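You operate a simulated robot arm through the tools that you are given. There is no shell and no other tool. Be economical: measure what you need, move in short steps, check, and stop when the job is done.

You run a simulated two-armed robot. Do the job below in one go: nothing can be reset, and whatever is moved stays where it is left.

JOB
Pick up the sesame jar that expires last from the gauge bench with one hand, pass it to the other hand and put it in the yellow tray. Set down upright: sesame jar.
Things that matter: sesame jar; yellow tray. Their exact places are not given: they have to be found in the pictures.

Only the result counts: the job must be done as asked and must still hold three seconds after the hand-in. Knocking over, shifting, dropping, spilling or breaking anything else fails it.

ROBOT AND FRAMES
Two 7-joint arms with two-finger parallel grippers on one trunk, on a base that drives. Base frame: it is fixed to the floor where the robot stands at the start and does not move with it; the origin is under the middle of the robot, x ahead of it, y to its left, z up; the surface under the hand at the start is at about z = 850. Units: mm, degrees, N and s.
The left shoulder is at the start at [110, 169, 1502], the right one opposite. With the tool pointing down near the work surface each hand reaches from about 400 to 720 mm from the robot's upright axis, wherever it stands, measured 20 degrees to its own side. Places, roughly: yellow tray (20x15 cm) [-2380, 680, 960]. Payload 1.57 kg a hand.
The tool frame of a hand sits at the grasp point between the pads (the TCP): z along the fingers, y along the line on which they close. The tips reach 30 mm beyond it. The gripper opens to 80 mm. The fingers are 17 mm wide and 12 mm thick; the gripper's body (40 by 82 mm) begins 80 mm behind the TCP.
Orientation is that of the tool frame in the base frame, as a unit quaternion [x, y, z, w]. With the fingers straight down and closing along the base's y, the tool's x points along the base's -x, its y along +y and its z along -z.

CONTROLS
- The arms move only by the tool apply_moves. It takes "left_steps", "right_steps" or both (then of equal length, played together; a hand with none holds still); each is a list of rows, each a list of 7 numbers: the shift along the base's x, y, z in units of 400 mm (1.0 is 400 mm), then the turn, a rotation vector about the base's x, y, z in units of 90 degrees (1.0 is 90 degrees), then the opening, from 0 (shut) to 1 (fully open). In form: [[dx, dy, dz, wx, wy, wz, gripper], ...]. A call has 1 to 8 rows; each row is the pose to reach, as a shift and turn from the pose commanded when the call began. A call with a number of a shift or a turn outside -1 to 1 is refused whole. Rows are played at 5 a second. More than 50 mm and 8.6 degrees between two rows, or a gripper value outside its range, and nothing of the call is played. A pose out of reach is approached as far as the arm can. The call stops where the force on the tool passes 40 N (or 10 N more than at its start, if that is more) or the arm is blocked; 0.2 s more then pass. The fingers move at their own pace (about 72 mm/s each) and stop on an object; they squeeze with about 35 N. The grip force told is the motor's: it shows also when the fingers shut on nothing. Time passes only in rows, and 0.2 s behind the last, so rows that repeat a pose let the fingers close. The reply holds the time, the measured pose of the TCP, the force on the tool along the base axes, the opening and the grip force, in the units named above and with some noise, with the torque about the TCP (base axes, N m) and any sound that the robot's microphone picked up.
- Cameras (640 x 400 px; columns grow to the right, rows downward): "scene" is now at [149.6, -32.4, 1684.6]; the picture's right is [-0.44, -0.90, 0.00], its down [-0.69, 0.34, -0.63] and it looks along [0.57, -0.28, -0.77] (base axes); focal length 261 px, centre (320, 200). "left" rides on the left gripper at [72, 7, -122] in its tool frame; the picture's right is [-0.09, 1.00, 0.00], its down [-0.84, -0.08, -0.54] and it looks along [-0.54, -0.05, 0.84] (tool axes); focal length 238 px, centre (320, 200). "right" rides on the right gripper at [72, -7, -122] in its tool frame; the picture's right is [0.09, 1.00, 0.00], its down [-0.84, 0.08, -0.54] and it looks along [-0.54, 0.05, 0.84] (tool axes); focal length 238 px, centre (320, 200).
- camera(camera): a new picture of that camera. The clock stands still meanwhile.
- lift_body(by): slides the trunk up (or, below 0, down) by that many mm; the arms and the scene camera ride with it, the base frame stays. It gives what a move gives, with no picture.
- roll_base(legs): drives the robot by 1 to 6 legs, each [ahead, left, turn to the left] in mm, mm and degrees, along the robot's own axes; the way and the turn of a leg run together, so that a leg with both is an arc; at most 1500 mm and 180 degrees a leg. The arms and the cameras ride along, it lands a little off, and it stops where it bumps. It gives what a move gives.
- aim_head(pan, tilt): turns the head with the scene camera to pan (to the left, within 86 degrees either way) and tilt (down, from -29 to 69), counted from straight ahead of the robot. It gives what a move gives.
- locate(camera, pixels): there is no depth. For up to 12 entries [column, row, z] of the newest picture of that camera ("zoom" is the newest enlarged one), the place [x, y] in the base frame at which the ray of that pixel passes the height z, good to about 2 mm. The clock stands still meanwhile.
- zoom(camera, box): a new picture of the part [left, top, right, bottom] of that camera's present view, enlarged. The clock stands still meanwhile.
- sign_off(): hands the job in; it is judged then, once.

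Go step by step. Measure first, check grasps and placings, and put right what went wrong. The budget is 80 turns and 62 pictures, counting those below and the enlarged ones. Unless the task says otherwise, let go and move clear before handing in, and close with one line.

The tools are called after ">>>" by a JSON object that holds its "op" and its "data". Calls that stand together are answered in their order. apply_moves: Moves the arms, as the interface text tells. Its arguments: {"type":"object","properties":{"left_steps":{"type":"array","items":{"type":"array","items":{"type":"number"}}},"right_steps":{"type":"array","items":{"type":"array","items":{"type":"number"}}}},"required":[]} The other tools are called the same way: lift_body (by) slides the trunk up or down; roll_base (legs) drives the base; aim_head (pan, tilt) turns the head that bears the scene camera; camera (camera) takes a picture; locate (camera, pixels) gives the place at which the rays of pixels pass given heights; zoom (camera, box) takes an enlarged picture of a part of a camera's view; sign_off () hands the job in.

At the start:

```text
time_s: 0.0
left_position: [712.1, 32.6, 1165.7]
left_tcp_rot: [0.0, 1.0, 0.0, -0.001]
left_ft_force: [-0.1, -0.1, 0.5]
left_wrist_torque: [0.0, 0.02, -0.02]
left_finger_gap: 80.1
left_finger_force: 0.0
right_position: [457.2, -546.7, 1035.2]
right_tcp_rot: [0.0, 1.0, 0.001, 0.0]
right_ft_force: [0.7, -0.6, -0.3]
right_wrist_torque: [0.0, -0.01, -0.01]
right_finger_gap: 80.0
right_finger_force: 0.1
trunk travel left (down, up): [-816.0, 74.0]
robot x, y, heading: [1.7, 0.5, -0.2]
head pan, tilt: [-26.3, 50.7]
```

scene: 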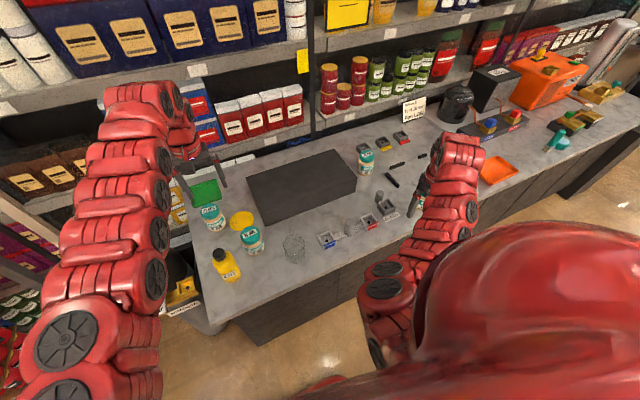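
right: 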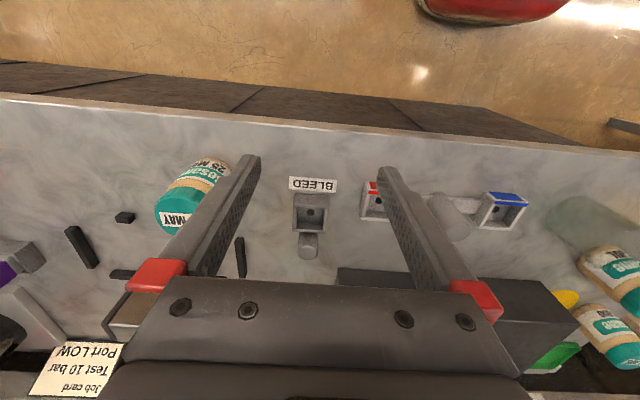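
left: 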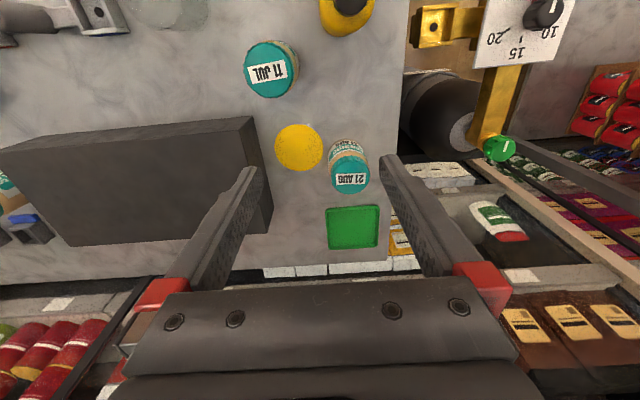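

The left picture shows jars dated "11 JUL" (270,72) and "21 AUG" (350,178); the right one shows "25 MAY" (185,205). I'll zoom in to check the labels.

>>> {"op": "zoom", "data": {"camera": "scene", "box": [180, 130, 440, 290]}}

>>> {"op": "zoom", "data": {"camera": "left", "box": [230, 20, 410, 260]}}

>>> {"op": "zoom", "data": {"camera": "right", "box": [120, 130, 320, 260]}}

>>> {"op": "locate", "data": {"camera": "left", "pixels": [[270, 80, 950], [350, 185, 950], [300, 147, 850], [352, 227, 850]]}}

```text
2.46 times, centred on (310, 210) of scene
```

zoom: 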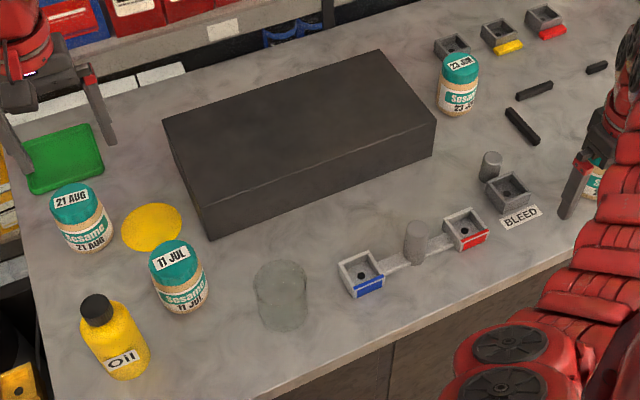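

```text
1.67 times, centred on (320, 140) of left
```

zoom: 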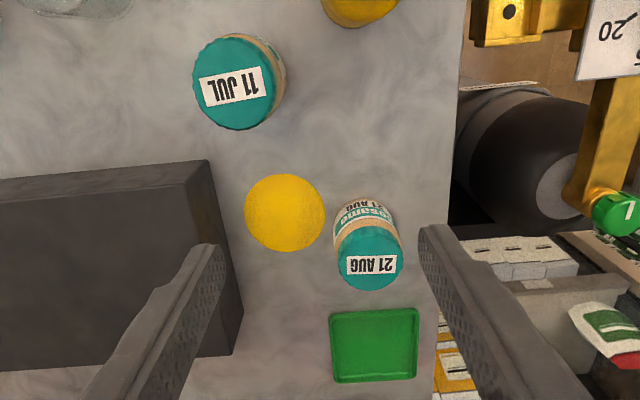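

```text
3.08 times, centred on (220, 195) of right
```

zoom: 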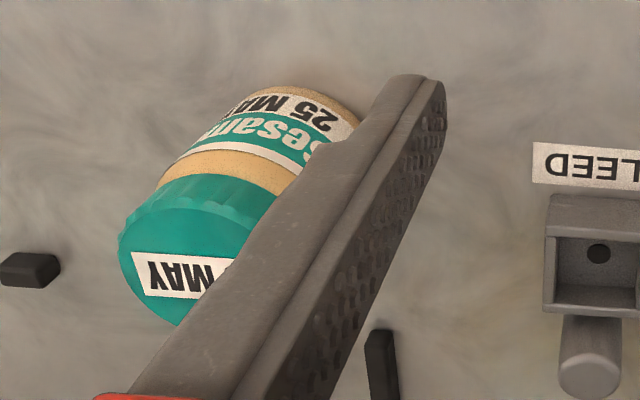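

```text
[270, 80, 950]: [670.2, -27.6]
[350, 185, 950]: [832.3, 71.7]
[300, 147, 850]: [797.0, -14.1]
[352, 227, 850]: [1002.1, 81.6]
```

The sesame jars read 21 AUG, 11 JUL, 23 JUN and 25 MAY, so the target is 21 AUG: left (350,175), scene (210,211). I'll triangulate its lid height from both cameras.

>>> {"op": "locate", "data": {"camera": "left", "pixels": [[350, 176, 900], [350, 176, 930], [350, 176, 960], [330, 176, 945], [370, 176, 945], [350, 142, 850]]}}

>>> {"op": "locate", "data": {"camera": "scene", "pixels": [[210.4, 211, 900], [210.4, 211, 930], [210.4, 211, 960], [216, 232, 850]]}}

>>> {"op": "aim_head", "data": {"pan": 86, "tilt": 25}}

>>> {"op": "camera", "data": {"camera": "scene"}}

```text
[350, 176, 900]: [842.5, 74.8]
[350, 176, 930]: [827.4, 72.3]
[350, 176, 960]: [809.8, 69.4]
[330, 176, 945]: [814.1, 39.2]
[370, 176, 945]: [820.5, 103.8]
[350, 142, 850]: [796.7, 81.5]
```

```text
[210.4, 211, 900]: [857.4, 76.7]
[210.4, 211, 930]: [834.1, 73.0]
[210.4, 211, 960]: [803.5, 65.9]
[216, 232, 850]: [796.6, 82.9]
```

```text
time_s: 1.9
left_position: [711.4, 32.8, 1166.1]
left_tcp_rot: [0.0, 1.0, 0.001, 0.0]
left_ft_force: [0.4, 0.7, -0.4]
left_wrist_torque: [-0.02, 0.01, 0.02]
left_finger_gap: 79.9
left_finger_force: 0.0
right_position: [458.4, -547.8, 1036.0]
right_tcp_rot: [0.0, 1.0, 0.0, 0.0]
right_ft_force: [0.4, 0.1, 0.5]
right_wrist_torque: [0.04, -0.01, 0.01]
right_finger_gap: 80.1
right_finger_force: 0.1
trunk travel left (down, up): [-816.0, 74.0]
robot x, y, heading: [-0.4, -2.4, 0.2]
head pan, tilt: [85.9, 25.0]
```

```text
55 pictures are left
```

scene: 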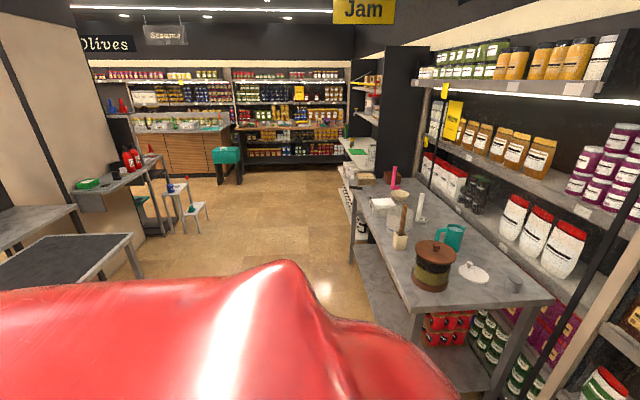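

The triangulation puts the 21 AUG jar at about (819,71), with its lid top at z≈944 and a diameter of ~66 mm. Next I'll measure the bench edge and look behind me for the yellow tray.

>>> {"op": "locate", "data": {"camera": "right", "pixels": [[10, 97, 850], [300, 125, 850], [500, 142, 850]]}}

>>> {"op": "aim_head", "data": {"pan": 0, "tilt": 60}}

>>> {"op": "camera", "data": {"camera": "scene"}}

```text
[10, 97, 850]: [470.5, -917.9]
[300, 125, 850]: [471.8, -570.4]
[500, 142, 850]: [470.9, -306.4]
```

```text
time_s: 3.5
left_position: [711.0, 32.3, 1165.5]
left_tcp_rot: [0.0, 1.0, 0.001, -0.001]
left_ft_force: [0.2, 0.2, 0.4]
left_wrist_torque: [-0.03, -0.03, 0.0]
left_finger_gap: 80.0
left_finger_force: 0.1
right_position: [458.5, -548.0, 1036.7]
right_tcp_rot: [0.0, 1.0, -0.001, 0.0]
right_ft_force: [-0.1, 0.2, -0.3]
right_wrist_torque: [-0.01, -0.01, 0.02]
right_finger_gap: 80.0
right_finger_force: 0.1
trunk travel left (down, up): [-816.0, 74.0]
robot x, y, heading: [-0.1, 1.6, 0.0]
head pan, tilt: [0.0, 60.0]
```

```text
54 pictures are left
```

scene: 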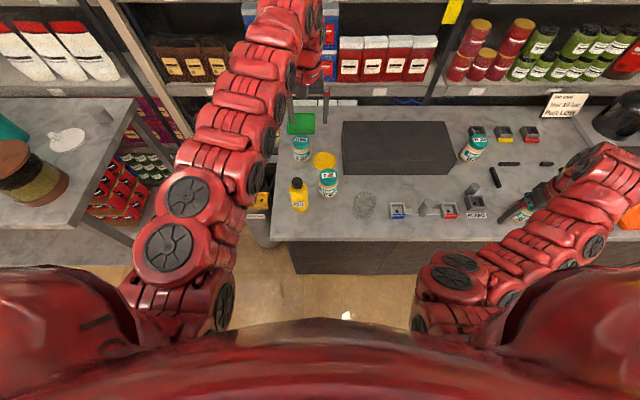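

The bench's front edge is at x≈471. I'll raise the right hand and shift the left hand left and back, then drive ahead and right so the jar comes within the left hand's reach.

>>> {"op": "apply_moves", "data": {"left_steps": [[-0.03, 0.09, 0, 0, 0, 0, 1], [-0.06, 0.18, 0, 0, 0, 0, 1], [-0.09, 0.27, 0, 0, 0, 0, 1], [-0.12, 0.36, 0, 0, 0, 0, 1], [-0.15, 0.45, 0, 0, 0, 0, 1], [-0.15, 0.51, 0, 0, 0, 0, 1]], "right_steps": [[0, 0, 0.12, 0, 0, 0, 1], [0, 0, 0.24, 0, 0, 0, 1], [0, 0, 0.36, 0, 0, 0, 1], [0, 0, 0.48, 0, 0, 0, 1], [0, 0, 0.55, 0, 0, 0, 1], [0, 0, 0.55, 0, 0, 0, 1]]}}

>>> {"op": "roll_base", "data": {"legs": [[0, -165, 0], [150, 0, 0]]}}

>>> {"op": "camera", "data": {"camera": "left"}}

```text
time_s: 4.9
left_position: [647.7, 235.0, 1167.0]
left_tcp_rot: [0.0, 1.0, 0.0, 0.0]
left_ft_force: [0.2, -0.1, -0.6]
left_wrist_torque: [-0.02, -0.02, 0.01]
left_finger_gap: 79.8
left_finger_force: 0.1
right_position: [462.4, -545.9, 1240.9]
right_tcp_rot: [-0.001, 1.0, -0.001, 0.001]
right_ft_force: [0.1, 0.4, 0.2]
right_wrist_torque: [0.0, -0.01, 0.0]
right_finger_gap: 80.0
right_finger_force: 0.0
right hand out of reach, approached as far as the arm can: row 1, 2, 3, 5, 6
trunk travel left (down, up): [-816.0, 74.0]
robot x, y, heading: [1.9, -3.0, 0.1]
head pan, tilt: [0.0, 60.0]
```

```text
time_s: 7.3
left_position: [792.5, 63.6, 1167.2]
left_tcp_rot: [0.0, 1.0, 0.0, 0.001]
left_ft_force: [-0.8, 0.0, 0.4]
left_wrist_torque: [0.0, 0.01, -0.01]
left_finger_gap: 79.9
left_finger_force: 0.1
right_position: [606.4, -721.1, 1240.3]
right_tcp_rot: [0.0, 1.0, -0.001, 0.001]
right_ft_force: [-0.6, -0.2, 0.5]
right_wrist_torque: [0.02, 0.0, -0.02]
right_finger_gap: 80.3
right_finger_force: 0.0
trunk travel left (down, up): [-816.0, 74.0]
robot x, y, heading: [147.4, -170.0, 0.0]
head pan, tilt: [0.0, 60.0]
```

```text
53 pictures are left
```

left: 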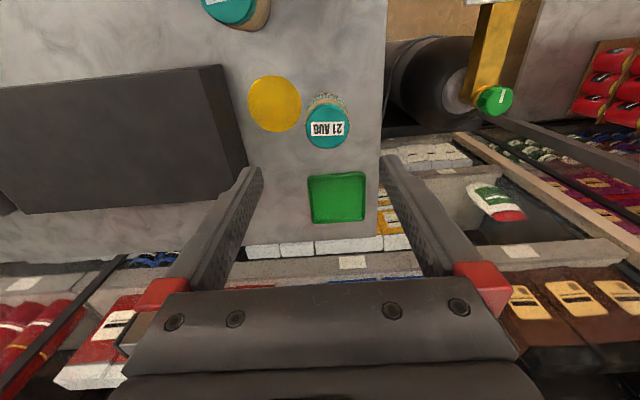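

The jar lid shows at (328,128) in the left view. I'll re-measure it from here.

>>> {"op": "locate", "data": {"camera": "left", "pixels": [[328, 128, 944], [306, 128, 940], [350, 128, 940], [327, 98, 850], [275, 103, 850], [337, 200, 850], [337, 172, 850]]}}

>>> {"op": "zoom", "data": {"camera": "left", "box": [230, 50, 410, 170]}}

```text
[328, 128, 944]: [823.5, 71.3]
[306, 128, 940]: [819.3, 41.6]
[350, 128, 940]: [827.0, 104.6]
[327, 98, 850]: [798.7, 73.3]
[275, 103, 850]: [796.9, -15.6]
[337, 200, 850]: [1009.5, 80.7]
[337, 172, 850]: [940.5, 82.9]
```

```text
3.33 times, centred on (320, 110) of left
```

zoom: 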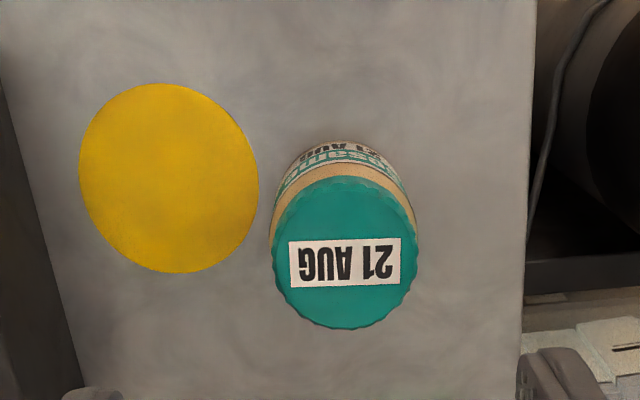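

The lid centre is about (819,71) and ~60 mm wide; the yellow disc is a flat marking. I'll move above the jar with the fingertips still clear, then check.

>>> {"op": "apply_moves", "data": {"left_steps": [[0.066, 0.018, 0, 0, 0, 0, 1], [0.066, 0.018, -0.11, 0, 0, 0, 1], [0.066, 0.018, -0.22, 0, 0, 0, 1], [0.066, 0.018, -0.33, 0, 0, 0, 1], [0.066, 0.018, -0.43, 0, 0, 0, 1], [0.066, 0.018, -0.43, 0, 0, 0, 1]]}}

>>> {"op": "camera", "data": {"camera": "left"}}

>>> {"op": "camera", "data": {"camera": "scene"}}

```text
time_s: 8.7
left_position: [823.5, 68.2, 990.9]
left_tcp_rot: [0.001, 1.0, 0.0, -0.001]
left_ft_force: [0.0, -0.3, -0.3]
left_wrist_torque: [-0.02, 0.03, 0.01]
left_finger_gap: 79.8
left_finger_force: 0.1
right_position: [607.8, -720.9, 1238.5]
right_tcp_rot: [0.0, 1.0, -0.001, 0.0]
right_ft_force: [0.8, -0.1, -0.7]
right_wrist_torque: [0.02, 0.02, 0.02]
right_finger_gap: 80.2
right_finger_force: 0.1
trunk travel left (down, up): [-816.0, 74.0]
robot x, y, heading: [146.5, -172.3, -0.3]
head pan, tilt: [0.0, 60.0]
```

```text
51 pictures are left
```

left: 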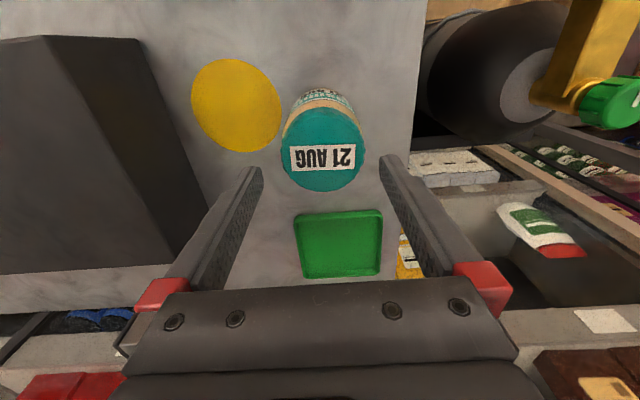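

```text
50 pictures are left
```

scene: 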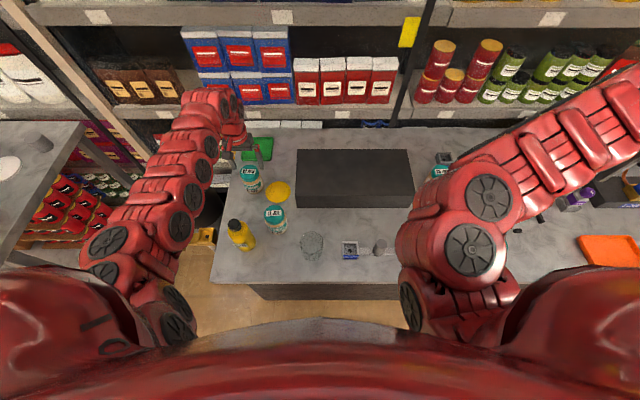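

>>> {"op": "locate", "data": {"camera": "left", "pixels": [[323, 149, 944], [283, 149, 940], [365, 149, 940], [338, 212, 850], [338, 238, 850], [338, 112, 850]]}}

```text
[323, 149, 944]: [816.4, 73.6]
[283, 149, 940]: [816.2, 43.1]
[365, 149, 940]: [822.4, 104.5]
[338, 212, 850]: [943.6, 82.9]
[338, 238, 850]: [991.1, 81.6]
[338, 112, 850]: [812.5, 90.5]
```

The jar centre measures about (818,73). I'll correct a few mm, descend to z≈898 and close.

>>> {"op": "apply_moves", "data": {"left_steps": [[-0.01, 0.011, -0.05, 0, 0, 0, 1], [-0.01, 0.011, -0.12, 0, 0, 0, 1], [-0.01, 0.011, -0.19, 0, 0, 0, 1], [-0.01, 0.011, -0.232, 0, 0, 0, 1], [-0.01, 0.011, -0.232, 0, 0, 0, 1]]}}

>>> {"op": "apply_moves", "data": {"left_steps": [[0, 0, 0, 0, 0, 0, 0], [0, 0, 0, 0, 0, 0, 0], [0, 0, 0, 0, 0, 0, 0], [0, 0, 0, 0, 0, 0, 0]]}}

>>> {"op": "camera", "data": {"camera": "left"}}

```text
time_s: 9.9
left_position: [817.5, 73.7, 900.3]
left_tcp_rot: [0.0, 1.0, -0.001, 0.0]
left_ft_force: [0.7, 0.2, -0.3]
left_wrist_torque: [0.0, 0.0, -0.05]
left_finger_gap: 80.1
left_finger_force: 0.1
right_position: [607.5, -720.4, 1239.3]
right_tcp_rot: [0.0, 1.0, -0.001, 0.0]
right_ft_force: [-0.4, -0.2, -0.3]
right_wrist_torque: [0.0, -0.01, -0.04]
right_finger_gap: 79.9
right_finger_force: 0.1
trunk travel left (down, up): [-816.0, 74.0]
robot x, y, heading: [148.3, -170.4, -0.3]
head pan, tilt: [0.0, 60.0]
```

```text
time_s: 10.9
left_position: [817.6, 74.4, 901.0]
left_tcp_rot: [-0.001, 1.0, 0.0, 0.0]
left_ft_force: [0.9, -1.0, 0.2]
left_wrist_torque: [-0.11, 0.01, 0.03]
left_finger_gap: 67.1
left_finger_force: 34.7
right_position: [607.2, -720.4, 1238.7]
right_tcp_rot: [0.0, 1.0, -0.001, 0.0]
right_ft_force: [0.5, -0.2, -0.4]
right_wrist_torque: [-0.04, 0.04, 0.02]
right_finger_gap: 80.2
right_finger_force: 0.1
trunk travel left (down, up): [-816.0, 74.0]
robot x, y, heading: [144.5, -174.4, 0.3]
head pan, tilt: [0.0, 60.0]
```

```text
49 pictures are left
```

left: 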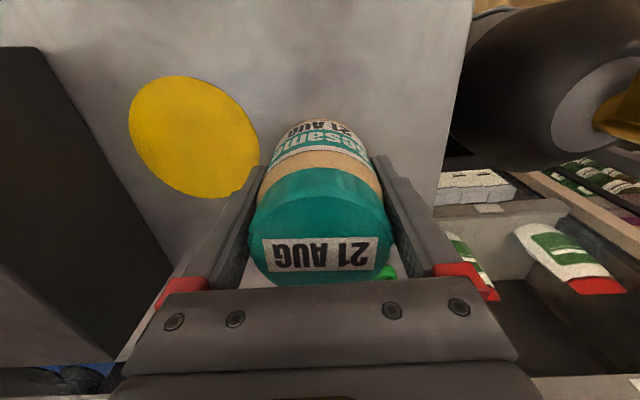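

The grip holds (gap 67.1 mm, 35 N). I'll lift 240 mm straight up, then back away from the bench.

>>> {"op": "apply_moves", "data": {"left_steps": [[0, 0, 0.03, 0, 0, 0, 0], [0, 0, 0.1, 0, 0, 0, 0], [0, 0, 0.2, 0, 0, 0, 0], [0, 0, 0.3, 0, 0, 0, 0], [0, 0, 0.4, 0, 0, 0, 0], [0, 0, 0.5, 0, 0, 0, 0], [0, 0, 0.6, 0, 0, 0, 0]]}}

>>> {"op": "roll_base", "data": {"legs": [[-500, 0, 0]]}}

>>> {"op": "camera", "data": {"camera": "scene"}}

```text
time_s: 12.5
left_position: [817.7, 74.2, 1140.7]
left_tcp_rot: [0.0, 1.0, 0.0, -0.002]
left_ft_force: [0.1, -0.6, -2.7]
left_wrist_torque: [-0.01, 0.01, 0.01]
left_finger_gap: 67.4
left_finger_force: 35.0
right_position: [607.3, -720.7, 1238.5]
right_tcp_rot: [0.0, 1.0, 0.0, 0.001]
right_ft_force: [-0.1, -0.2, 0.6]
right_wrist_torque: [0.02, -0.01, 0.0]
right_finger_gap: 79.9
right_finger_force: 0.1
trunk travel left (down, up): [-816.0, 74.0]
robot x, y, heading: [143.2, -174.4, 0.3]
head pan, tilt: [0.0, 60.0]
```

```text
time_s: 15.5
left_position: [311.5, 78.7, 1140.2]
left_tcp_rot: [-0.005, 1.0, 0.0, -0.001]
left_ft_force: [0.2, 0.0, -2.2]
left_wrist_torque: [0.04, 0.02, 0.01]
left_finger_gap: 67.3
left_finger_force: 35.0
right_position: [107.7, -718.9, 1238.1]
right_tcp_rot: [-0.004, 1.0, 0.0, 0.0]
right_ft_force: [0.4, 0.8, 0.7]
right_wrist_torque: [0.0, 0.05, 0.02]
right_finger_gap: 79.8
right_finger_force: 0.1
trunk travel left (down, up): [-816.0, 74.0]
robot x, y, heading: [-363.8, -174.5, 0.6]
head pan, tilt: [0.0, 60.0]
```

```text
48 pictures are left
```

scene: 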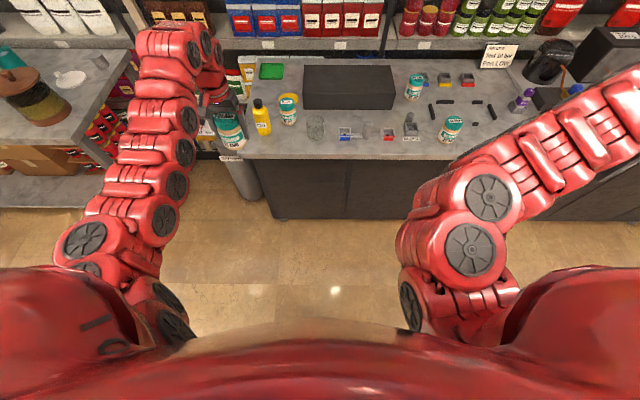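

The jar is held firmly and weighs about 2.4 N. For the hand-over, the left hand moves to just ahead of the robot while the right hand starts turning to point left, 30° below horizontal.

>>> {"op": "apply_moves", "data": {"left_steps": [[-0.06, -0.05, 0, 0, 0, 0, 0], [-0.12, -0.1, 0, 0, 0, 0, 0], [-0.18, -0.15, 0, 0, 0, 0, 0], [-0.24, -0.2, 0, 0, 0, 0, 0], [-0.3, -0.25, 0, 0, 0, 0, 0], [-0.36, -0.31, 0, 0, 0, 0, 0], [-0.42, -0.37, 0, 0, 0, 0, 0]], "right_steps": [[0, 0, -0.025, 0.0371, -0.0371, 0.0643, 1], [0, 0, -0.05, 0.0742, -0.0742, 0.1286, 1], [0, 0, -0.075, 0.1113, -0.1113, 0.1929, 1], [0, 0, -0.1, 0.1484, -0.1484, 0.2572, 1], [0, 0, -0.125, 0.1855, -0.1855, 0.3215, 1], [0, 0, -0.15, 0.2226, -0.2226, 0.3858, 1], [0, 0, -0.175, 0.2597, -0.2597, 0.4501, 1]]}}

>>> {"op": "apply_moves", "data": {"right_steps": [[0, 0.025, 0, 0.0371, -0.0371, 0.0643, 1], [0, 0.05, 0, 0.0742, -0.0742, 0.1286, 1], [0, 0.075, 0, 0.1113, -0.1113, 0.1929, 1], [0, 0.1, 0, 0.1484, -0.1484, 0.2572, 1], [0, 0.125, 0, 0.1855, -0.1855, 0.3215, 1], [0, 0.15, 0, 0.2226, -0.2226, 0.3858, 1], [0, 0.175, 0, 0.2597, -0.2597, 0.4501, 1]]}}

>>> {"op": "camera", "data": {"camera": "scene"}}

```text
time_s: 17.1
left_position: [278.6, 49.1, 1141.5]
left_tcp_rot: [-0.005, 1.0, 0.0, 0.0]
left_ft_force: [-0.1, -0.4, -3.0]
left_wrist_torque: [0.04, -0.03, -0.01]
left_finger_gap: 67.5
left_finger_force: 35.1
left hand out of reach, approached as far as the arm can: row 2, 3, 4, 5, 6, 7
right_position: [106.7, -720.1, 1168.8]
right_tcp_rot: [-0.346, 0.896, 0.196, 0.199]
right_ft_force: [-0.5, -1.0, 0.3]
right_wrist_torque: [0.03, -0.04, -0.05]
right_finger_gap: 79.8
right_finger_force: 0.1
right hand out of reach, approached as far as the arm can: row 2
trunk travel left (down, up): [-816.0, 74.0]
robot x, y, heading: [-360.5, -177.3, 0.6]
head pan, tilt: [0.0, 60.0]
```

```text
time_s: 18.7
left_position: [277.1, 53.4, 1140.9]
left_tcp_rot: [-0.006, 1.0, 0.0, 0.001]
left_ft_force: [-1.5, 1.6, -2.9]
left_wrist_torque: [-0.09, -0.09, -0.01]
left_finger_gap: 67.5
left_finger_force: 35.1
right_position: [95.1, -592.7, 1155.1]
right_tcp_rot: [-0.608, 0.643, 0.319, 0.339]
right_ft_force: [-0.2, 1.0, 1.0]
right_wrist_torque: [-0.02, 0.0, 0.0]
right_finger_gap: 80.1
right_finger_force: 0.1
right hand out of reach, approached as far as the arm can: row 4, 5, 6, 7
trunk travel left (down, up): [-816.0, 74.0]
robot x, y, heading: [-360.3, -176.9, 0.7]
head pan, tilt: [0.0, 60.0]
```

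```text
47 pictures are left
```

scene: 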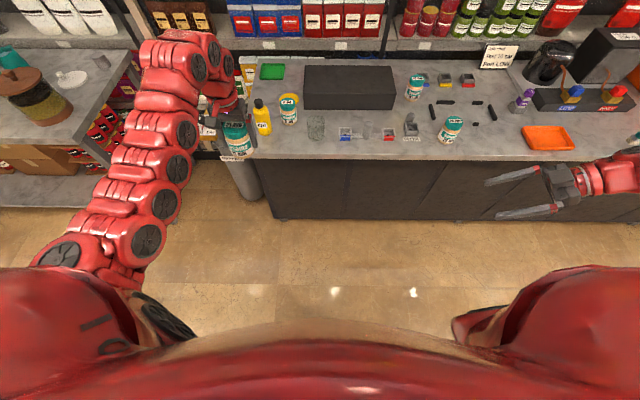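

Both arms hit their near-reach limit at this height (left is stuck at robot-frame x≈639). I'll lower both hands into the free space before the bench, where the reach is better.

>>> {"op": "apply_moves", "data": {"left_steps": [[0, 0, -0.1, 0, 0, 0, 0], [0, 0, -0.2, 0, 0, 0, 0], [0, 0, -0.3, 0, 0, 0, 0], [0, 0, -0.4, 0, 0, 0, 0], [0, 0, -0.48, 0, 0, 0, 0], [0, 0, -0.48, 0, 0, 0, 0]], "right_steps": [[0, 0, -0.1, 0, 0, 0, 1], [0, 0, -0.2, 0, 0, 0, 1], [0, 0, -0.3, 0, 0, 0, 1], [0, 0, -0.4, 0, 0, 0, 1], [0, 0, -0.48, 0, 0, 0, 1], [0, 0, -0.48, 0, 0, 0, 1]]}}

```text
time_s: 20.1
left_position: [279.8, 51.0, 945.5]
left_tcp_rot: [-0.005, 1.0, 0.0, 0.0]
left_ft_force: [-0.5, 0.0, -2.9]
left_wrist_torque: [-0.04, -0.01, 0.01]
left_finger_gap: 67.3
left_finger_force: 35.0
right_position: [100.2, -573.0, 971.7]
right_tcp_rot: [-0.606, 0.646, 0.318, 0.339]
right_ft_force: [-0.1, 0.1, -0.2]
right_wrist_torque: [-0.01, 0.0, 0.02]
right_finger_gap: 79.7
right_finger_force: 0.0
right hand out of reach, approached as far as the arm can: row 5, 6
trunk travel left (down, up): [-816.0, 74.0]
robot x, y, heading: [-361.6, -174.4, 0.6]
head pan, tilt: [0.0, 60.0]
```

Left is free again at z≈945. I'll bring both hands inward: left to about (138,-84), right to about y=-290.

>>> {"op": "apply_moves", "data": {"left_steps": [[-0.05, -0.05, 0, 0, 0, 0, 0], [-0.1, -0.1, 0, 0, 0, 0, 0], [-0.15, -0.15, 0, 0, 0, 0, 0], [-0.2, -0.2, 0, 0, 0, 0, 0], [-0.25, -0.25, 0, 0, 0, 0, 0], [-0.3, -0.29, 0, 0, 0, 0, 0], [-0.35, -0.33, 0, 0, 0, 0, 0]], "right_steps": [[0.02, 0.1, 0, 0, 0, 0, 1], [0.04, 0.2, 0, 0, 0, 0, 1], [0.06, 0.3, 0, 0, 0, 0, 1], [0.08, 0.4, 0, 0, 0, 0, 1], [0.09, 0.5, 0, 0, 0, 0, 1], [0.09, 0.6, 0, 0, 0, 0, 1], [0.09, 0.7, 0, 0, 0, 0, 1]]}}

>>> {"op": "camera", "data": {"camera": "scene"}}

```text
time_s: 21.7
left_position: [197.7, -87.7, 918.9]
left_tcp_rot: [-0.005, 1.0, -0.001, -0.001]
left_ft_force: [1.1, 0.3, -3.5]
left_wrist_torque: [0.03, 0.02, -0.01]
left_finger_gap: 66.9
left_finger_force: 35.2
left hand out of reach, approached as far as the arm can: row 3, 4, 5, 6, 7
right_position: [151.1, -297.8, 962.1]
right_tcp_rot: [-0.605, 0.647, 0.318, 0.339]
right_ft_force: [1.0, 0.4, -0.6]
right_wrist_torque: [0.05, -0.01, 0.0]
right_finger_gap: 80.2
right_finger_force: 0.1
right hand out of reach, approached as far as the arm can: row 7
trunk travel left (down, up): [-816.0, 74.0]
robot x, y, heading: [-364.5, -175.1, 0.3]
head pan, tilt: [0.0, 60.0]
```

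```text
46 pictures are left
```

scene: 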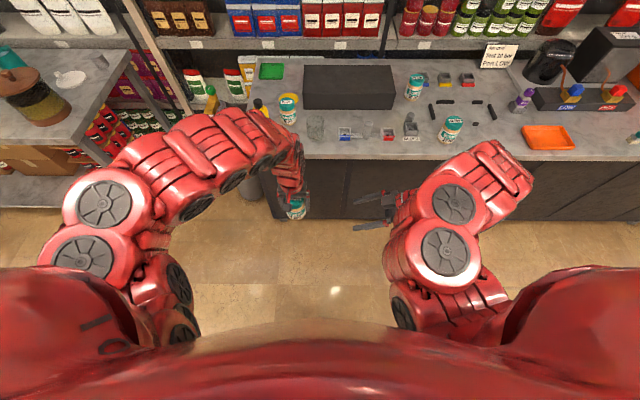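

Left holds at (198,-88,919) and right is at (151,-298,962), both within reach. I'll trim the right hand's orientation and line it up with the jar axis before approaching.

>>> {"op": "apply_moves", "data": {"right_steps": [[0.06, 0, -0.02, 0.026, -0.001, 0.021, 1], [0.117, 0, -0.04, 0.052, -0.002, 0.042, 1], [0.117, 0.08, -0.055, 0.052, -0.002, 0.042, 1], [0.117, 0.16, -0.07, 0.052, -0.002, 0.042, 1], [0.117, 0.16, -0.07, 0.052, -0.002, 0.042, 1]]}}

>>> {"op": "camera", "data": {"camera": "right"}}

>>> {"op": "camera", "data": {"camera": "left"}}

```text
time_s: 22.9
left_position: [197.6, -88.6, 919.7]
left_tcp_rot: [-0.004, 1.0, 0.001, -0.002]
left_ft_force: [-0.3, -0.4, -2.8]
left_wrist_torque: [-0.01, 0.01, 0.03]
left_finger_gap: 66.8
left_finger_force: 35.1
right_position: [194.4, -233.9, 939.0]
right_tcp_rot: [0.613, -0.613, -0.353, -0.353]
right_ft_force: [-0.6, 0.3, -0.1]
right_wrist_torque: [-0.01, 0.0, -0.01]
right_finger_gap: 80.2
right_finger_force: 0.1
trunk travel left (down, up): [-816.0, 74.0]
robot x, y, heading: [-361.3, -177.1, 0.7]
head pan, tilt: [0.0, 60.0]
```

```text
45 pictures are left
```

right: 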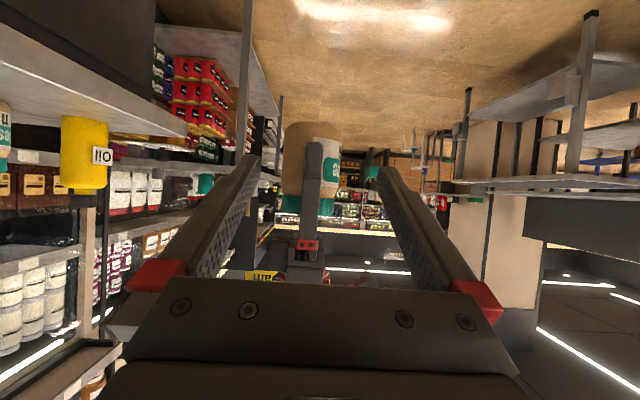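

```text
44 pictures are left
```

left: 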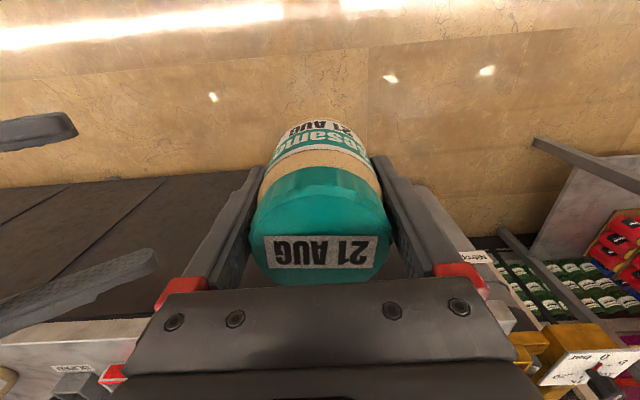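

The jar sits centred between the right fingers (column ~312) with the left finger in the middle plane, as planned. I'll advance along +y and stop 10 mm short of the jar axis.

>>> {"op": "apply_moves", "data": {"right_steps": [[0.008, 0.06, 0, 0, 0, 0, 1], [0.008, 0.12, 0, 0, 0, 0, 1], [0.008, 0.18, -0.006, 0, 0, 0, 1], [0.008, 0.24, -0.01, 0, 0, 0, 1], [0.008, 0.29, -0.012, 0, 0, 0, 1], [0.008, 0.34, -0.012, 0, 0, 0, 1], [0.008, 0.34, -0.012, 0, 0, 0, 1]]}}

>>> {"op": "camera", "data": {"camera": "right"}}

>>> {"op": "camera", "data": {"camera": "left"}}

```text
time_s: 24.5
left_position: [196.3, -87.3, 919.0]
left_tcp_rot: [-0.004, 1.0, 0.001, -0.002]
left_ft_force: [-0.4, -0.4, -2.6]
left_wrist_torque: [0.01, 0.04, -0.01]
left_finger_gap: 67.3
left_finger_force: 35.1
right_position: [198.4, -97.2, 931.9]
right_tcp_rot: [-0.612, 0.613, 0.353, 0.354]
right_ft_force: [0.1, 0.0, 0.2]
right_wrist_torque: [-0.03, -0.01, -0.03]
right_finger_gap: 79.8
right_finger_force: 0.0
trunk travel left (down, up): [-816.0, 74.0]
robot x, y, heading: [-364.8, -174.3, 0.5]
head pan, tilt: [0.0, 60.0]
```

```text
43 pictures are left
```

right: 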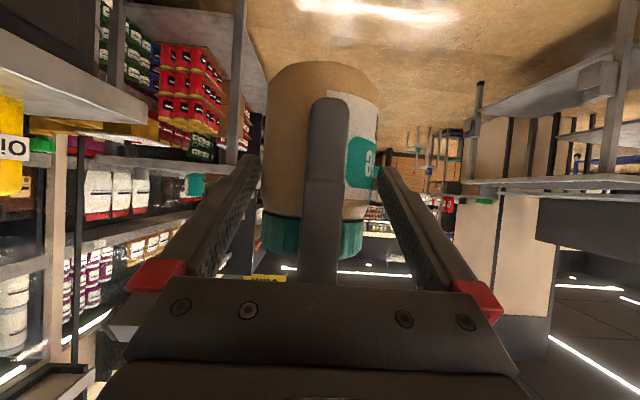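

```text
42 pictures are left
```

left: 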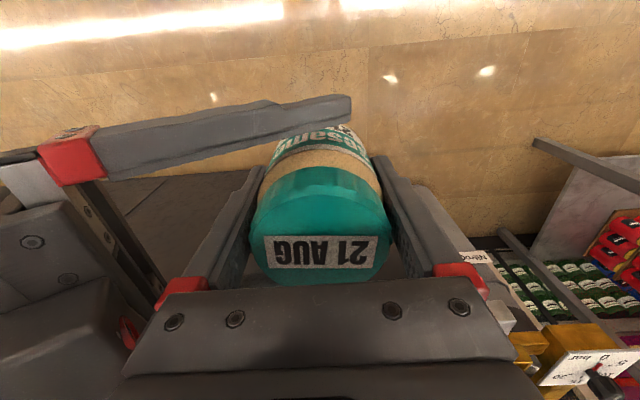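

The right fingers straddle the jar body with no contact. I'll close the right hand, with both hands holding.

>>> {"op": "apply_moves", "data": {"right_steps": [[0, 0, 0, 0, 0, 0, 0], [0, 0, 0, 0, 0, 0, 0], [0, 0, 0, 0, 0, 0, 0], [0, 0, 0, 0, 0, 0, 0]]}}

```text
time_s: 25.5
left_position: [197.5, -88.2, 919.6]
left_tcp_rot: [-0.005, 1.0, 0.002, -0.003]
left_ft_force: [-14.9, -0.9, -2.0]
left_wrist_torque: [-0.03, -0.52, 0.18]
left_finger_gap: 66.9
left_finger_force: 34.9
right_position: [199.5, -96.9, 931.7]
right_tcp_rot: [0.613, -0.612, -0.353, -0.354]
right_ft_force: [15.8, 1.0, 0.5]
right_wrist_torque: [-0.01, 0.3, -0.31]
right_finger_gap: 66.9
right_finger_force: 34.9
trunk travel left (down, up): [-816.0, 74.0]
robot x, y, heading: [-365.6, -172.9, 0.4]
head pan, tilt: [0.0, 60.0]
```

Both hands grip (gap 66.9 each), with a 15 N sideways strain in x. I'll shift the right hand +2 mm to relieve it.

>>> {"op": "apply_moves", "data": {"right_steps": [[0.004, 0, 0, 0, 0, 0, 0], [0.004, 0, 0, 0, 0, 0, 0]]}}

```text
time_s: 26.1
left_position: [197.0, -87.4, 919.7]
left_tcp_rot: [-0.005, 1.0, 0.0, -0.002]
left_ft_force: [-6.4, 3.6, -16.8]
left_wrist_torque: [-0.09, -0.28, 0.11]
left_finger_gap: 67.1
left_finger_force: 34.9
right_position: [198.9, -96.6, 930.4]
right_tcp_rot: [0.612, -0.612, -0.355, -0.353]
right_ft_force: [6.9, -3.2, 15.2]
right_wrist_torque: [0.16, 0.19, -0.17]
right_finger_gap: 67.1
right_finger_force: 35.5
trunk travel left (down, up): [-816.0, 74.0]
robot x, y, heading: [-363.2, -171.9, 0.7]
head pan, tilt: [0.0, 60.0]
```

The strain is now small enough. I'll open the left hand and check that the right hand alone carries the jar.

>>> {"op": "apply_moves", "data": {"left_steps": [[0, 0, 0, 0, 0, 0, 0.5], [0, 0, 0, 0, 0, 0, 1], [0, 0, 0, 0, 0, 0, 1]]}}

>>> {"op": "camera", "data": {"camera": "left"}}

```text
time_s: 26.9
left_position: [198.5, -88.2, 919.8]
left_tcp_rot: [-0.005, 1.0, 0.0, -0.001]
left_ft_force: [-0.7, 0.5, 0.4]
left_wrist_torque: [-0.03, -0.03, 0.02]
left_finger_gap: 80.1
left_finger_force: 0.0
right_position: [198.7, -96.8, 930.8]
right_tcp_rot: [0.613, -0.612, -0.354, -0.353]
right_ft_force: [-0.1, -0.5, 0.7]
right_wrist_torque: [-0.03, 0.01, -0.02]
right_finger_gap: 66.8
right_finger_force: 34.4
trunk travel left (down, up): [-816.0, 74.0]
robot x, y, heading: [-362.6, -179.2, 0.4]
head pan, tilt: [0.0, 60.0]
```

```text
41 pictures are left
```

left: 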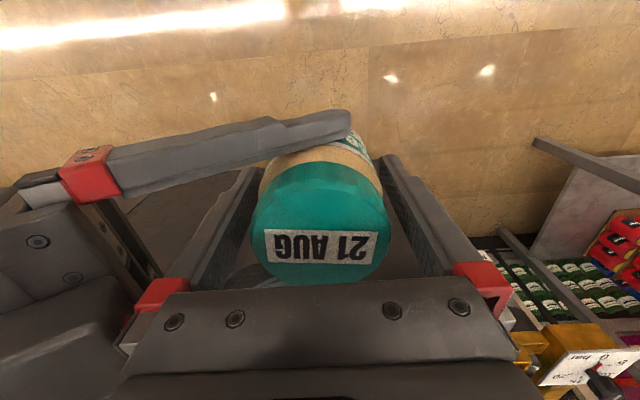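

The left force dropped to zero and the right gap holds at 66.8. I'll withdraw the left hand straight up.

>>> {"op": "apply_moves", "data": {"left_steps": [[0, 0, 0.04, 0, 0, 0, 1], [0, 0, 0.12, 0, 0, 0, 1], [0, 0, 0.2, 0, 0, 0, 1], [0, 0, 0.28, 0, 0, 0, 1], [0, 0, 0.36, 0, 0, 0, 1], [0, 0, 0.36, 0, 0, 0, 1]]}}

>>> {"op": "camera", "data": {"camera": "left"}}

>>> {"op": "camera", "data": {"camera": "right"}}

>>> {"op": "camera", "data": {"camera": "scene"}}

```text
time_s: 27.7
left_position: [229.7, -91.6, 967.1]
left_tcp_rot: [-0.001, 1.0, 0.004, -0.011]
left_ft_force: [-3.4, 0.1, -0.6]
left_wrist_torque: [0.04, 0.0, -0.14]
left_finger_gap: 79.5
left_finger_force: 0.1
left hand out of reach, approached as far as the arm can: row 1, 2, 3, 4
right_position: [205.8, -97.5, 934.6]
right_tcp_rot: [-0.611, 0.612, 0.352, 0.359]
right_ft_force: [3.9, -0.8, -2.4]
right_wrist_torque: [-0.05, 0.11, 0.11]
right_finger_gap: 66.4
right_finger_force: 34.9
trunk travel left (down, up): [-816.0, 74.0]
robot x, y, heading: [-365.9, -174.8, 0.5]
head pan, tilt: [0.0, 60.0]
stopped in row 4 (left hand): the force on the tool passed its limit at 50 N (the readings are from after the stop); the commanded pose is now the measured one
```

```text
40 pictures are left
```

left: 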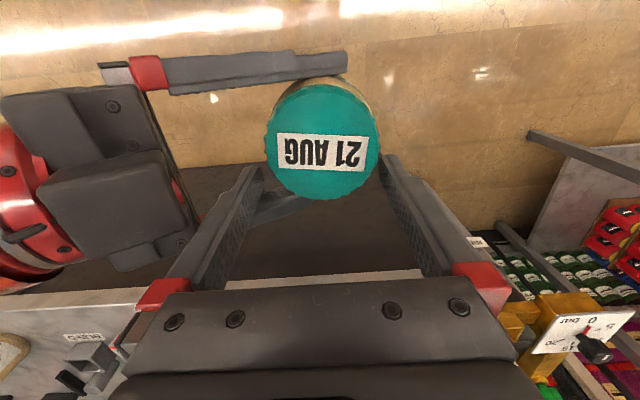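

```text
39 pictures are left
```

right: 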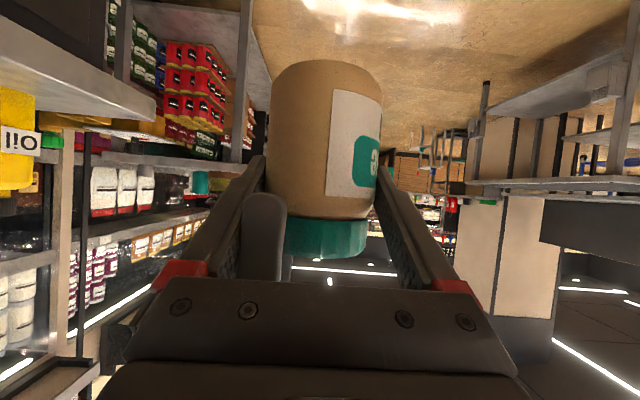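

```text
38 pictures are left
```

scene: 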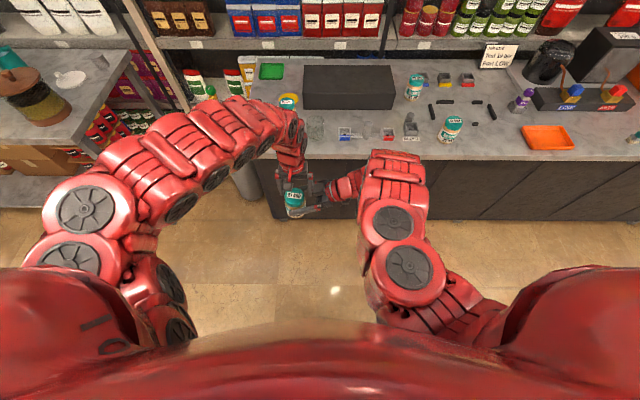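

Near its reach limit, the left hand slid outward instead of rising, and its finger touched the right finger; the jar is still held. I'll return the left hand to where it was, then lower the right hand away from it.

>>> {"op": "apply_moves", "data": {"left_steps": [[-0.03, 0.002, -0.03, 0, 0, 0, 1], [-0.06, 0.004, -0.08, 0, 0, 0, 1], [-0.068, 0.008, -0.115, 0, 0, 0, 1], [-0.068, 0.008, -0.115, 0, 0, 0, 1]]}}

>>> {"op": "camera", "data": {"camera": "left"}}

>>> {"op": "camera", "data": {"camera": "right"}}

```text
time_s: 28.1
left_position: [226.7, -94.8, 960.7]
left_tcp_rot: [-0.002, 1.0, 0.0, -0.009]
left_ft_force: [-4.4, -0.6, 2.6]
left_wrist_torque: [-0.15, -0.02, -0.22]
left_finger_gap: 79.9
left_finger_force: 0.0
right_position: [203.0, -100.2, 929.9]
right_tcp_rot: [-0.609, 0.617, 0.349, 0.355]
right_ft_force: [4.6, 1.1, -4.8]
right_wrist_torque: [0.16, 0.22, 0.19]
right_finger_gap: 66.6
right_finger_force: 35.0
trunk travel left (down, up): [-816.0, 74.0]
robot x, y, heading: [-362.7, -174.3, 0.2]
head pan, tilt: [0.0, 60.0]
stopped in row 1 (right hand): the force on the tool passed its limit at 57 N (the readings are from after the stop); the commanded pose is now the measured one
```

```text
37 pictures are left
```

left: 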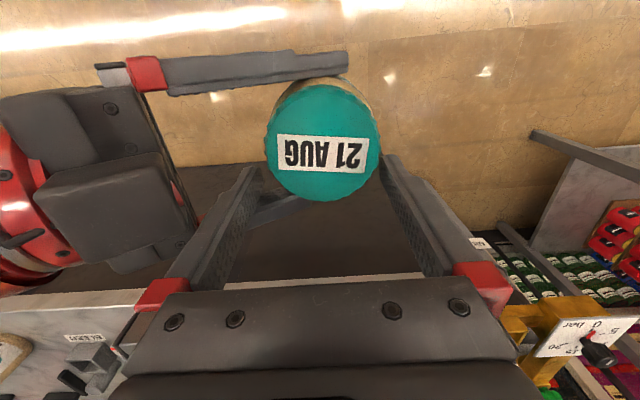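

```text
36 pictures are left
```

right: 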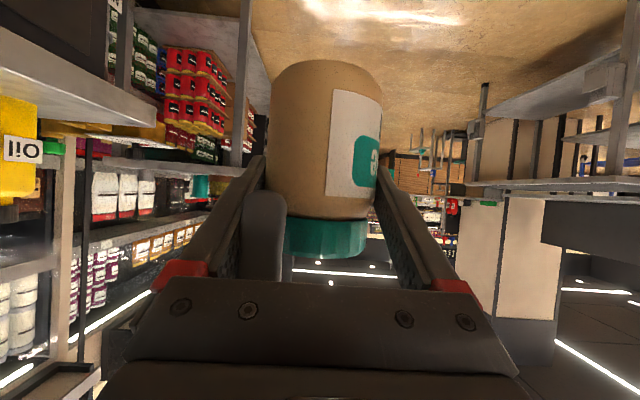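

The residual forces (left -x/+z, right +x/-z) show the left finger pressing on the inside of the right hand's +x finger. I'll ease the right hand, with the jar, +x in small steps so the jar is centred between the left fingers again.

>>> {"op": "apply_moves", "data": {"right_steps": [[0.012, 0, 0, 0, 0, 0, 0], [0.025, 0, 0, 0, 0, 0, 0], [0.037, 0, 0, 0, 0, 0, 0]], "left_steps": [[0, 0.004, 0, 0, 0, 0, 1], [0, 0.008, 0, 0, 0, 0, 1], [0, 0.008, 0, 0, 0, 0, 1]]}}

```text
time_s: 28.9
left_position: [227.9, -91.4, 962.1]
left_tcp_rot: [-0.003, 1.0, 0.001, -0.009]
left_ft_force: [-0.1, -0.9, 0.3]
left_wrist_torque: [0.0, 0.0, 0.02]
left_finger_gap: 80.0
left_finger_force: 0.1
right_position: [218.6, -100.3, 931.1]
right_tcp_rot: [-0.611, 0.615, 0.35, 0.354]
right_ft_force: [-0.7, 0.5, -3.2]
right_wrist_torque: [-0.01, -0.03, -0.02]
right_finger_gap: 66.6
right_finger_force: 34.9
trunk travel left (down, up): [-816.0, 74.0]
robot x, y, heading: [-359.7, -177.2, 0.3]
head pan, tilt: [0.0, 60.0]
```

The contact is gone and the right hand carries the jar (-3.2 N). I'll finish centring, then move both hands outward together so the left hand has room to rise.

>>> {"op": "apply_moves", "data": {"right_steps": [[0.022, 0, 0, 0, 0, 0, 0], [0.022, 0, 0, 0, 0, 0, 0], [0.062, 0, 0, 0, 0, 0, 0], [0.102, 0, 0, 0, 0, 0, 0], [0.142, 0, 0, 0, 0, 0, 0], [0.182, 0, 0, 0, 0, 0, 0], [0.222, 0, 0, 0, 0, 0, 0], [0.222, 0, 0, 0, 0, 0, 0]], "left_steps": [[0, 0, 0, 0, 0, 0, 1], [0, 0, 0, 0, 0, 0, 1], [0.04, 0, 0, 0, 0, 0, 1], [0.08, 0, 0, 0, 0, 0, 1], [0.12, 0, 0, 0, 0, 0, 1], [0.16, 0, 0, 0, 0, 0, 1], [0.2, 0, 0, 0, 0, 0, 1], [0.2, 0, 0, 0, 0, 0, 1]]}}

>>> {"op": "camera", "data": {"camera": "right"}}

>>> {"op": "camera", "data": {"camera": "left"}}

```text
time_s: 30.7
left_position: [306.8, -91.3, 960.2]
left_tcp_rot: [-0.003, 1.0, 0.0, -0.008]
left_ft_force: [-11.0, 4.0, 8.9]
left_wrist_torque: [-0.34, -0.05, -0.41]
left_finger_gap: 77.6
left_finger_force: 0.0
right_position: [282.4, -107.6, 929.6]
right_tcp_rot: [-0.61, 0.617, 0.348, 0.355]
right_ft_force: [9.7, -2.5, -12.1]
right_wrist_torque: [0.24, 0.57, 0.18]
right_finger_gap: 67.0
right_finger_force: 35.5
right hand out of reach, approached as far as the arm can: row 6, 7, 8
trunk travel left (down, up): [-816.0, 74.0]
robot x, y, heading: [-360.7, -173.5, 0.4]
head pan, tilt: [0.0, 60.0]
```

```text
35 pictures are left
```

right: 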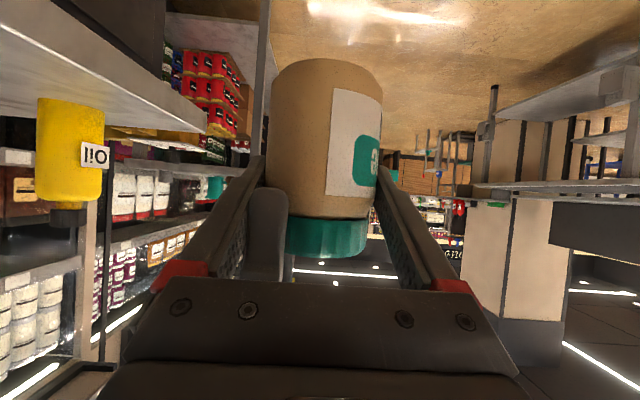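

```text
34 pictures are left
```

left: 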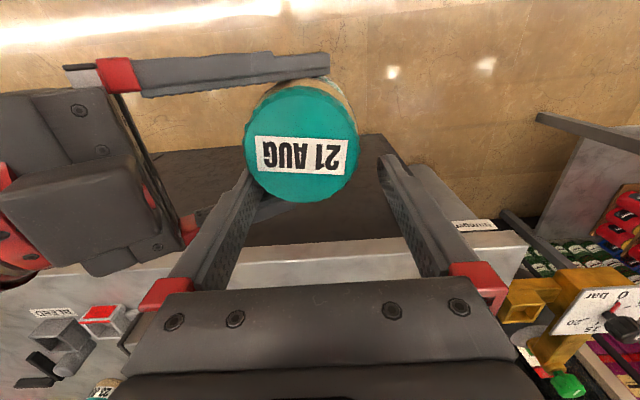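

The right hand reached its limit at x≈282 while left went on to 307, so they touch again. I'll bring the left hand back to centre over the jar at about (284,-99).

>>> {"op": "apply_moves", "data": {"left_steps": [[-0.012, -0.006, 0, 0, 0, 0, 1], [-0.025, -0.012, 0, 0, 0, 0, 1], [-0.04, -0.018, 0, 0, 0, 0, 1], [-0.055, -0.02, 0, 0, 0, 0, 1], [-0.055, -0.02, 0, 0, 0, 0, 1]]}}

>>> {"op": "camera", "data": {"camera": "left"}}

```text
time_s: 31.9
left_position: [285.2, -98.2, 959.1]
left_tcp_rot: [-0.004, 1.0, 0.0, -0.007]
left_ft_force: [0.2, -0.9, 0.1]
left_wrist_torque: [0.01, 0.02, -0.01]
left_finger_gap: 80.1
left_finger_force: 0.2
right_position: [281.9, -107.6, 929.8]
right_tcp_rot: [-0.611, 0.616, 0.349, 0.354]
right_ft_force: [0.0, 0.3, -3.5]
right_wrist_torque: [-0.04, 0.0, -0.01]
right_finger_gap: 66.4
right_finger_force: 35.0
trunk travel left (down, up): [-816.0, 74.0]
robot x, y, heading: [-363.7, -174.1, 0.6]
head pan, tilt: [0.0, 60.0]
```

```text
33 pictures are left
```

left: 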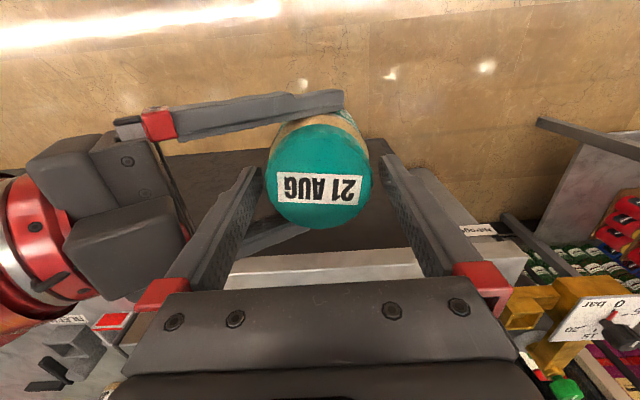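

Free again, with zero force on the left hand and the jar centred between its fingers. I'll raise the left hand straight up in small steps.

>>> {"op": "apply_moves", "data": {"left_steps": [[0, 0, 0.05, 0, 0, 0, 1], [0, 0, 0.1, 0, 0, 0, 1], [0, 0, 0.15, 0, 0, 0, 1], [0, 0, 0.18, 0, 0, 0, 1], [0, 0, 0.18, 0, 0, 0, 1]]}}

>>> {"op": "camera", "data": {"camera": "left"}}

```text
time_s: 33.1
left_position: [284.2, -97.6, 1033.4]
left_tcp_rot: [-0.003, 1.0, 0.002, -0.008]
left_ft_force: [-0.4, 0.1, -0.4]
left_wrist_torque: [0.0, -0.01, 0.0]
left_finger_gap: 80.2
left_finger_force: 0.0
right_position: [281.8, -107.7, 929.5]
right_tcp_rot: [-0.609, 0.616, 0.349, 0.356]
right_ft_force: [0.1, -0.3, -3.9]
right_wrist_torque: [-0.02, 0.02, 0.02]
right_finger_gap: 66.4
right_finger_force: 35.2
trunk travel left (down, up): [-816.0, 74.0]
robot x, y, heading: [-362.4, -173.2, 0.4]
head pan, tilt: [0.0, 60.0]
```

```text
32 pictures are left
```

left: 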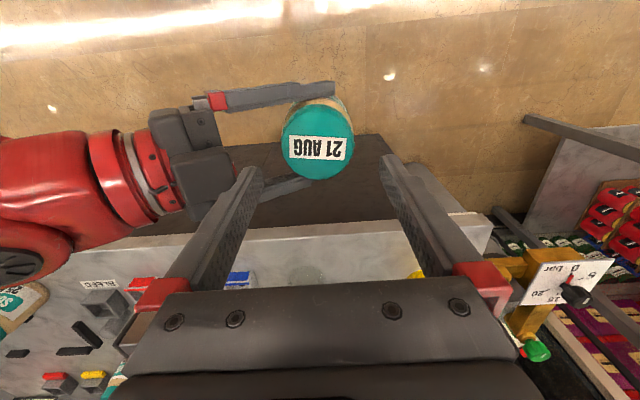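

Left is clear of the jar. I'll move it up and to the left, then inspect the jar's tilt in the right hand.

>>> {"op": "apply_moves", "data": {"left_steps": [[0.05, 0, 0.05, 0, 0, 0, 1], [0.05, 0.1, 0.07, 0, 0, 0, 1], [0.05, 0.2, 0.07, 0, 0, 0, 1], [0.05, 0.3, 0.07, 0, 0, 0, 1], [0.05, 0.4, 0.07, 0, 0, 0, 1], [0.05, 0.5, 0.07, 0, 0, 0, 1]]}}

>>> {"op": "aim_head", "data": {"pan": 0, "tilt": 50}}

>>> {"op": "zoom", "data": {"camera": "scene", "box": [240, 100, 480, 250]}}

>>> {"op": "camera", "data": {"camera": "left"}}

```text
time_s: 34.5
left_position: [307.2, 100.5, 1060.8]
left_tcp_rot: [-0.002, 1.0, -0.001, -0.009]
left_ft_force: [0.6, 0.6, -0.3]
left_wrist_torque: [-0.03, -0.01, 0.01]
left_finger_gap: 80.1
left_finger_force: 0.0
right_position: [280.4, -107.2, 929.7]
right_tcp_rot: [-0.61, 0.616, 0.35, 0.355]
right_ft_force: [0.6, 0.9, -2.9]
right_wrist_torque: [-0.04, -0.01, 0.0]
right_finger_gap: 66.5
right_finger_force: 34.8
trunk travel left (down, up): [-816.0, 74.0]
robot x, y, heading: [-362.6, -171.6, 0.5]
head pan, tilt: [0.0, 60.0]
```

```text
time_s: 35.2
left_position: [307.7, 100.8, 1060.7]
left_tcp_rot: [-0.002, 1.0, 0.001, -0.009]
left_ft_force: [0.8, 0.4, -0.2]
left_wrist_torque: [0.03, -0.04, 0.0]
left_finger_gap: 79.9
left_finger_force: 0.1
right_position: [281.2, -108.1, 930.5]
right_tcp_rot: [-0.61, 0.616, 0.35, 0.356]
right_ft_force: [-0.8, 0.7, -3.0]
right_wrist_torque: [-0.01, -0.03, -0.02]
right_finger_gap: 66.7
right_finger_force: 35.4
trunk travel left (down, up): [-816.0, 74.0]
robot x, y, heading: [-362.2, -175.2, 0.5]
head pan, tilt: [0.0, 50.0]
```

```text
2.67 times, centred on (360, 175) of scene
```

zoom: 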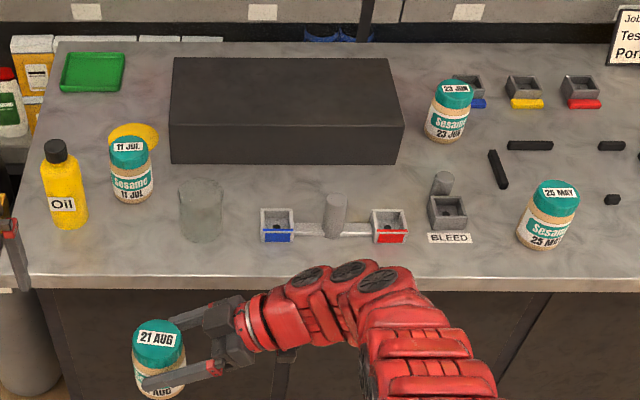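

```text
30 pictures are left
```

left: 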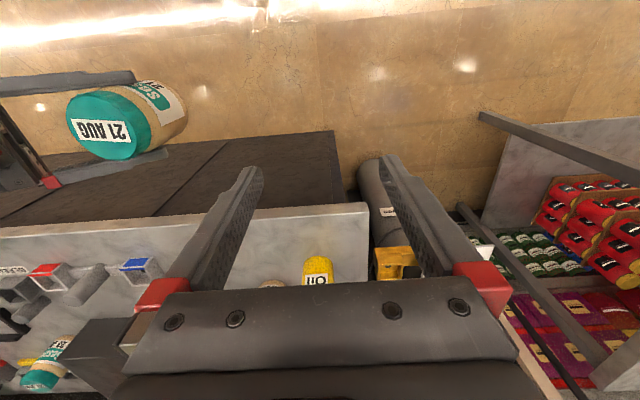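

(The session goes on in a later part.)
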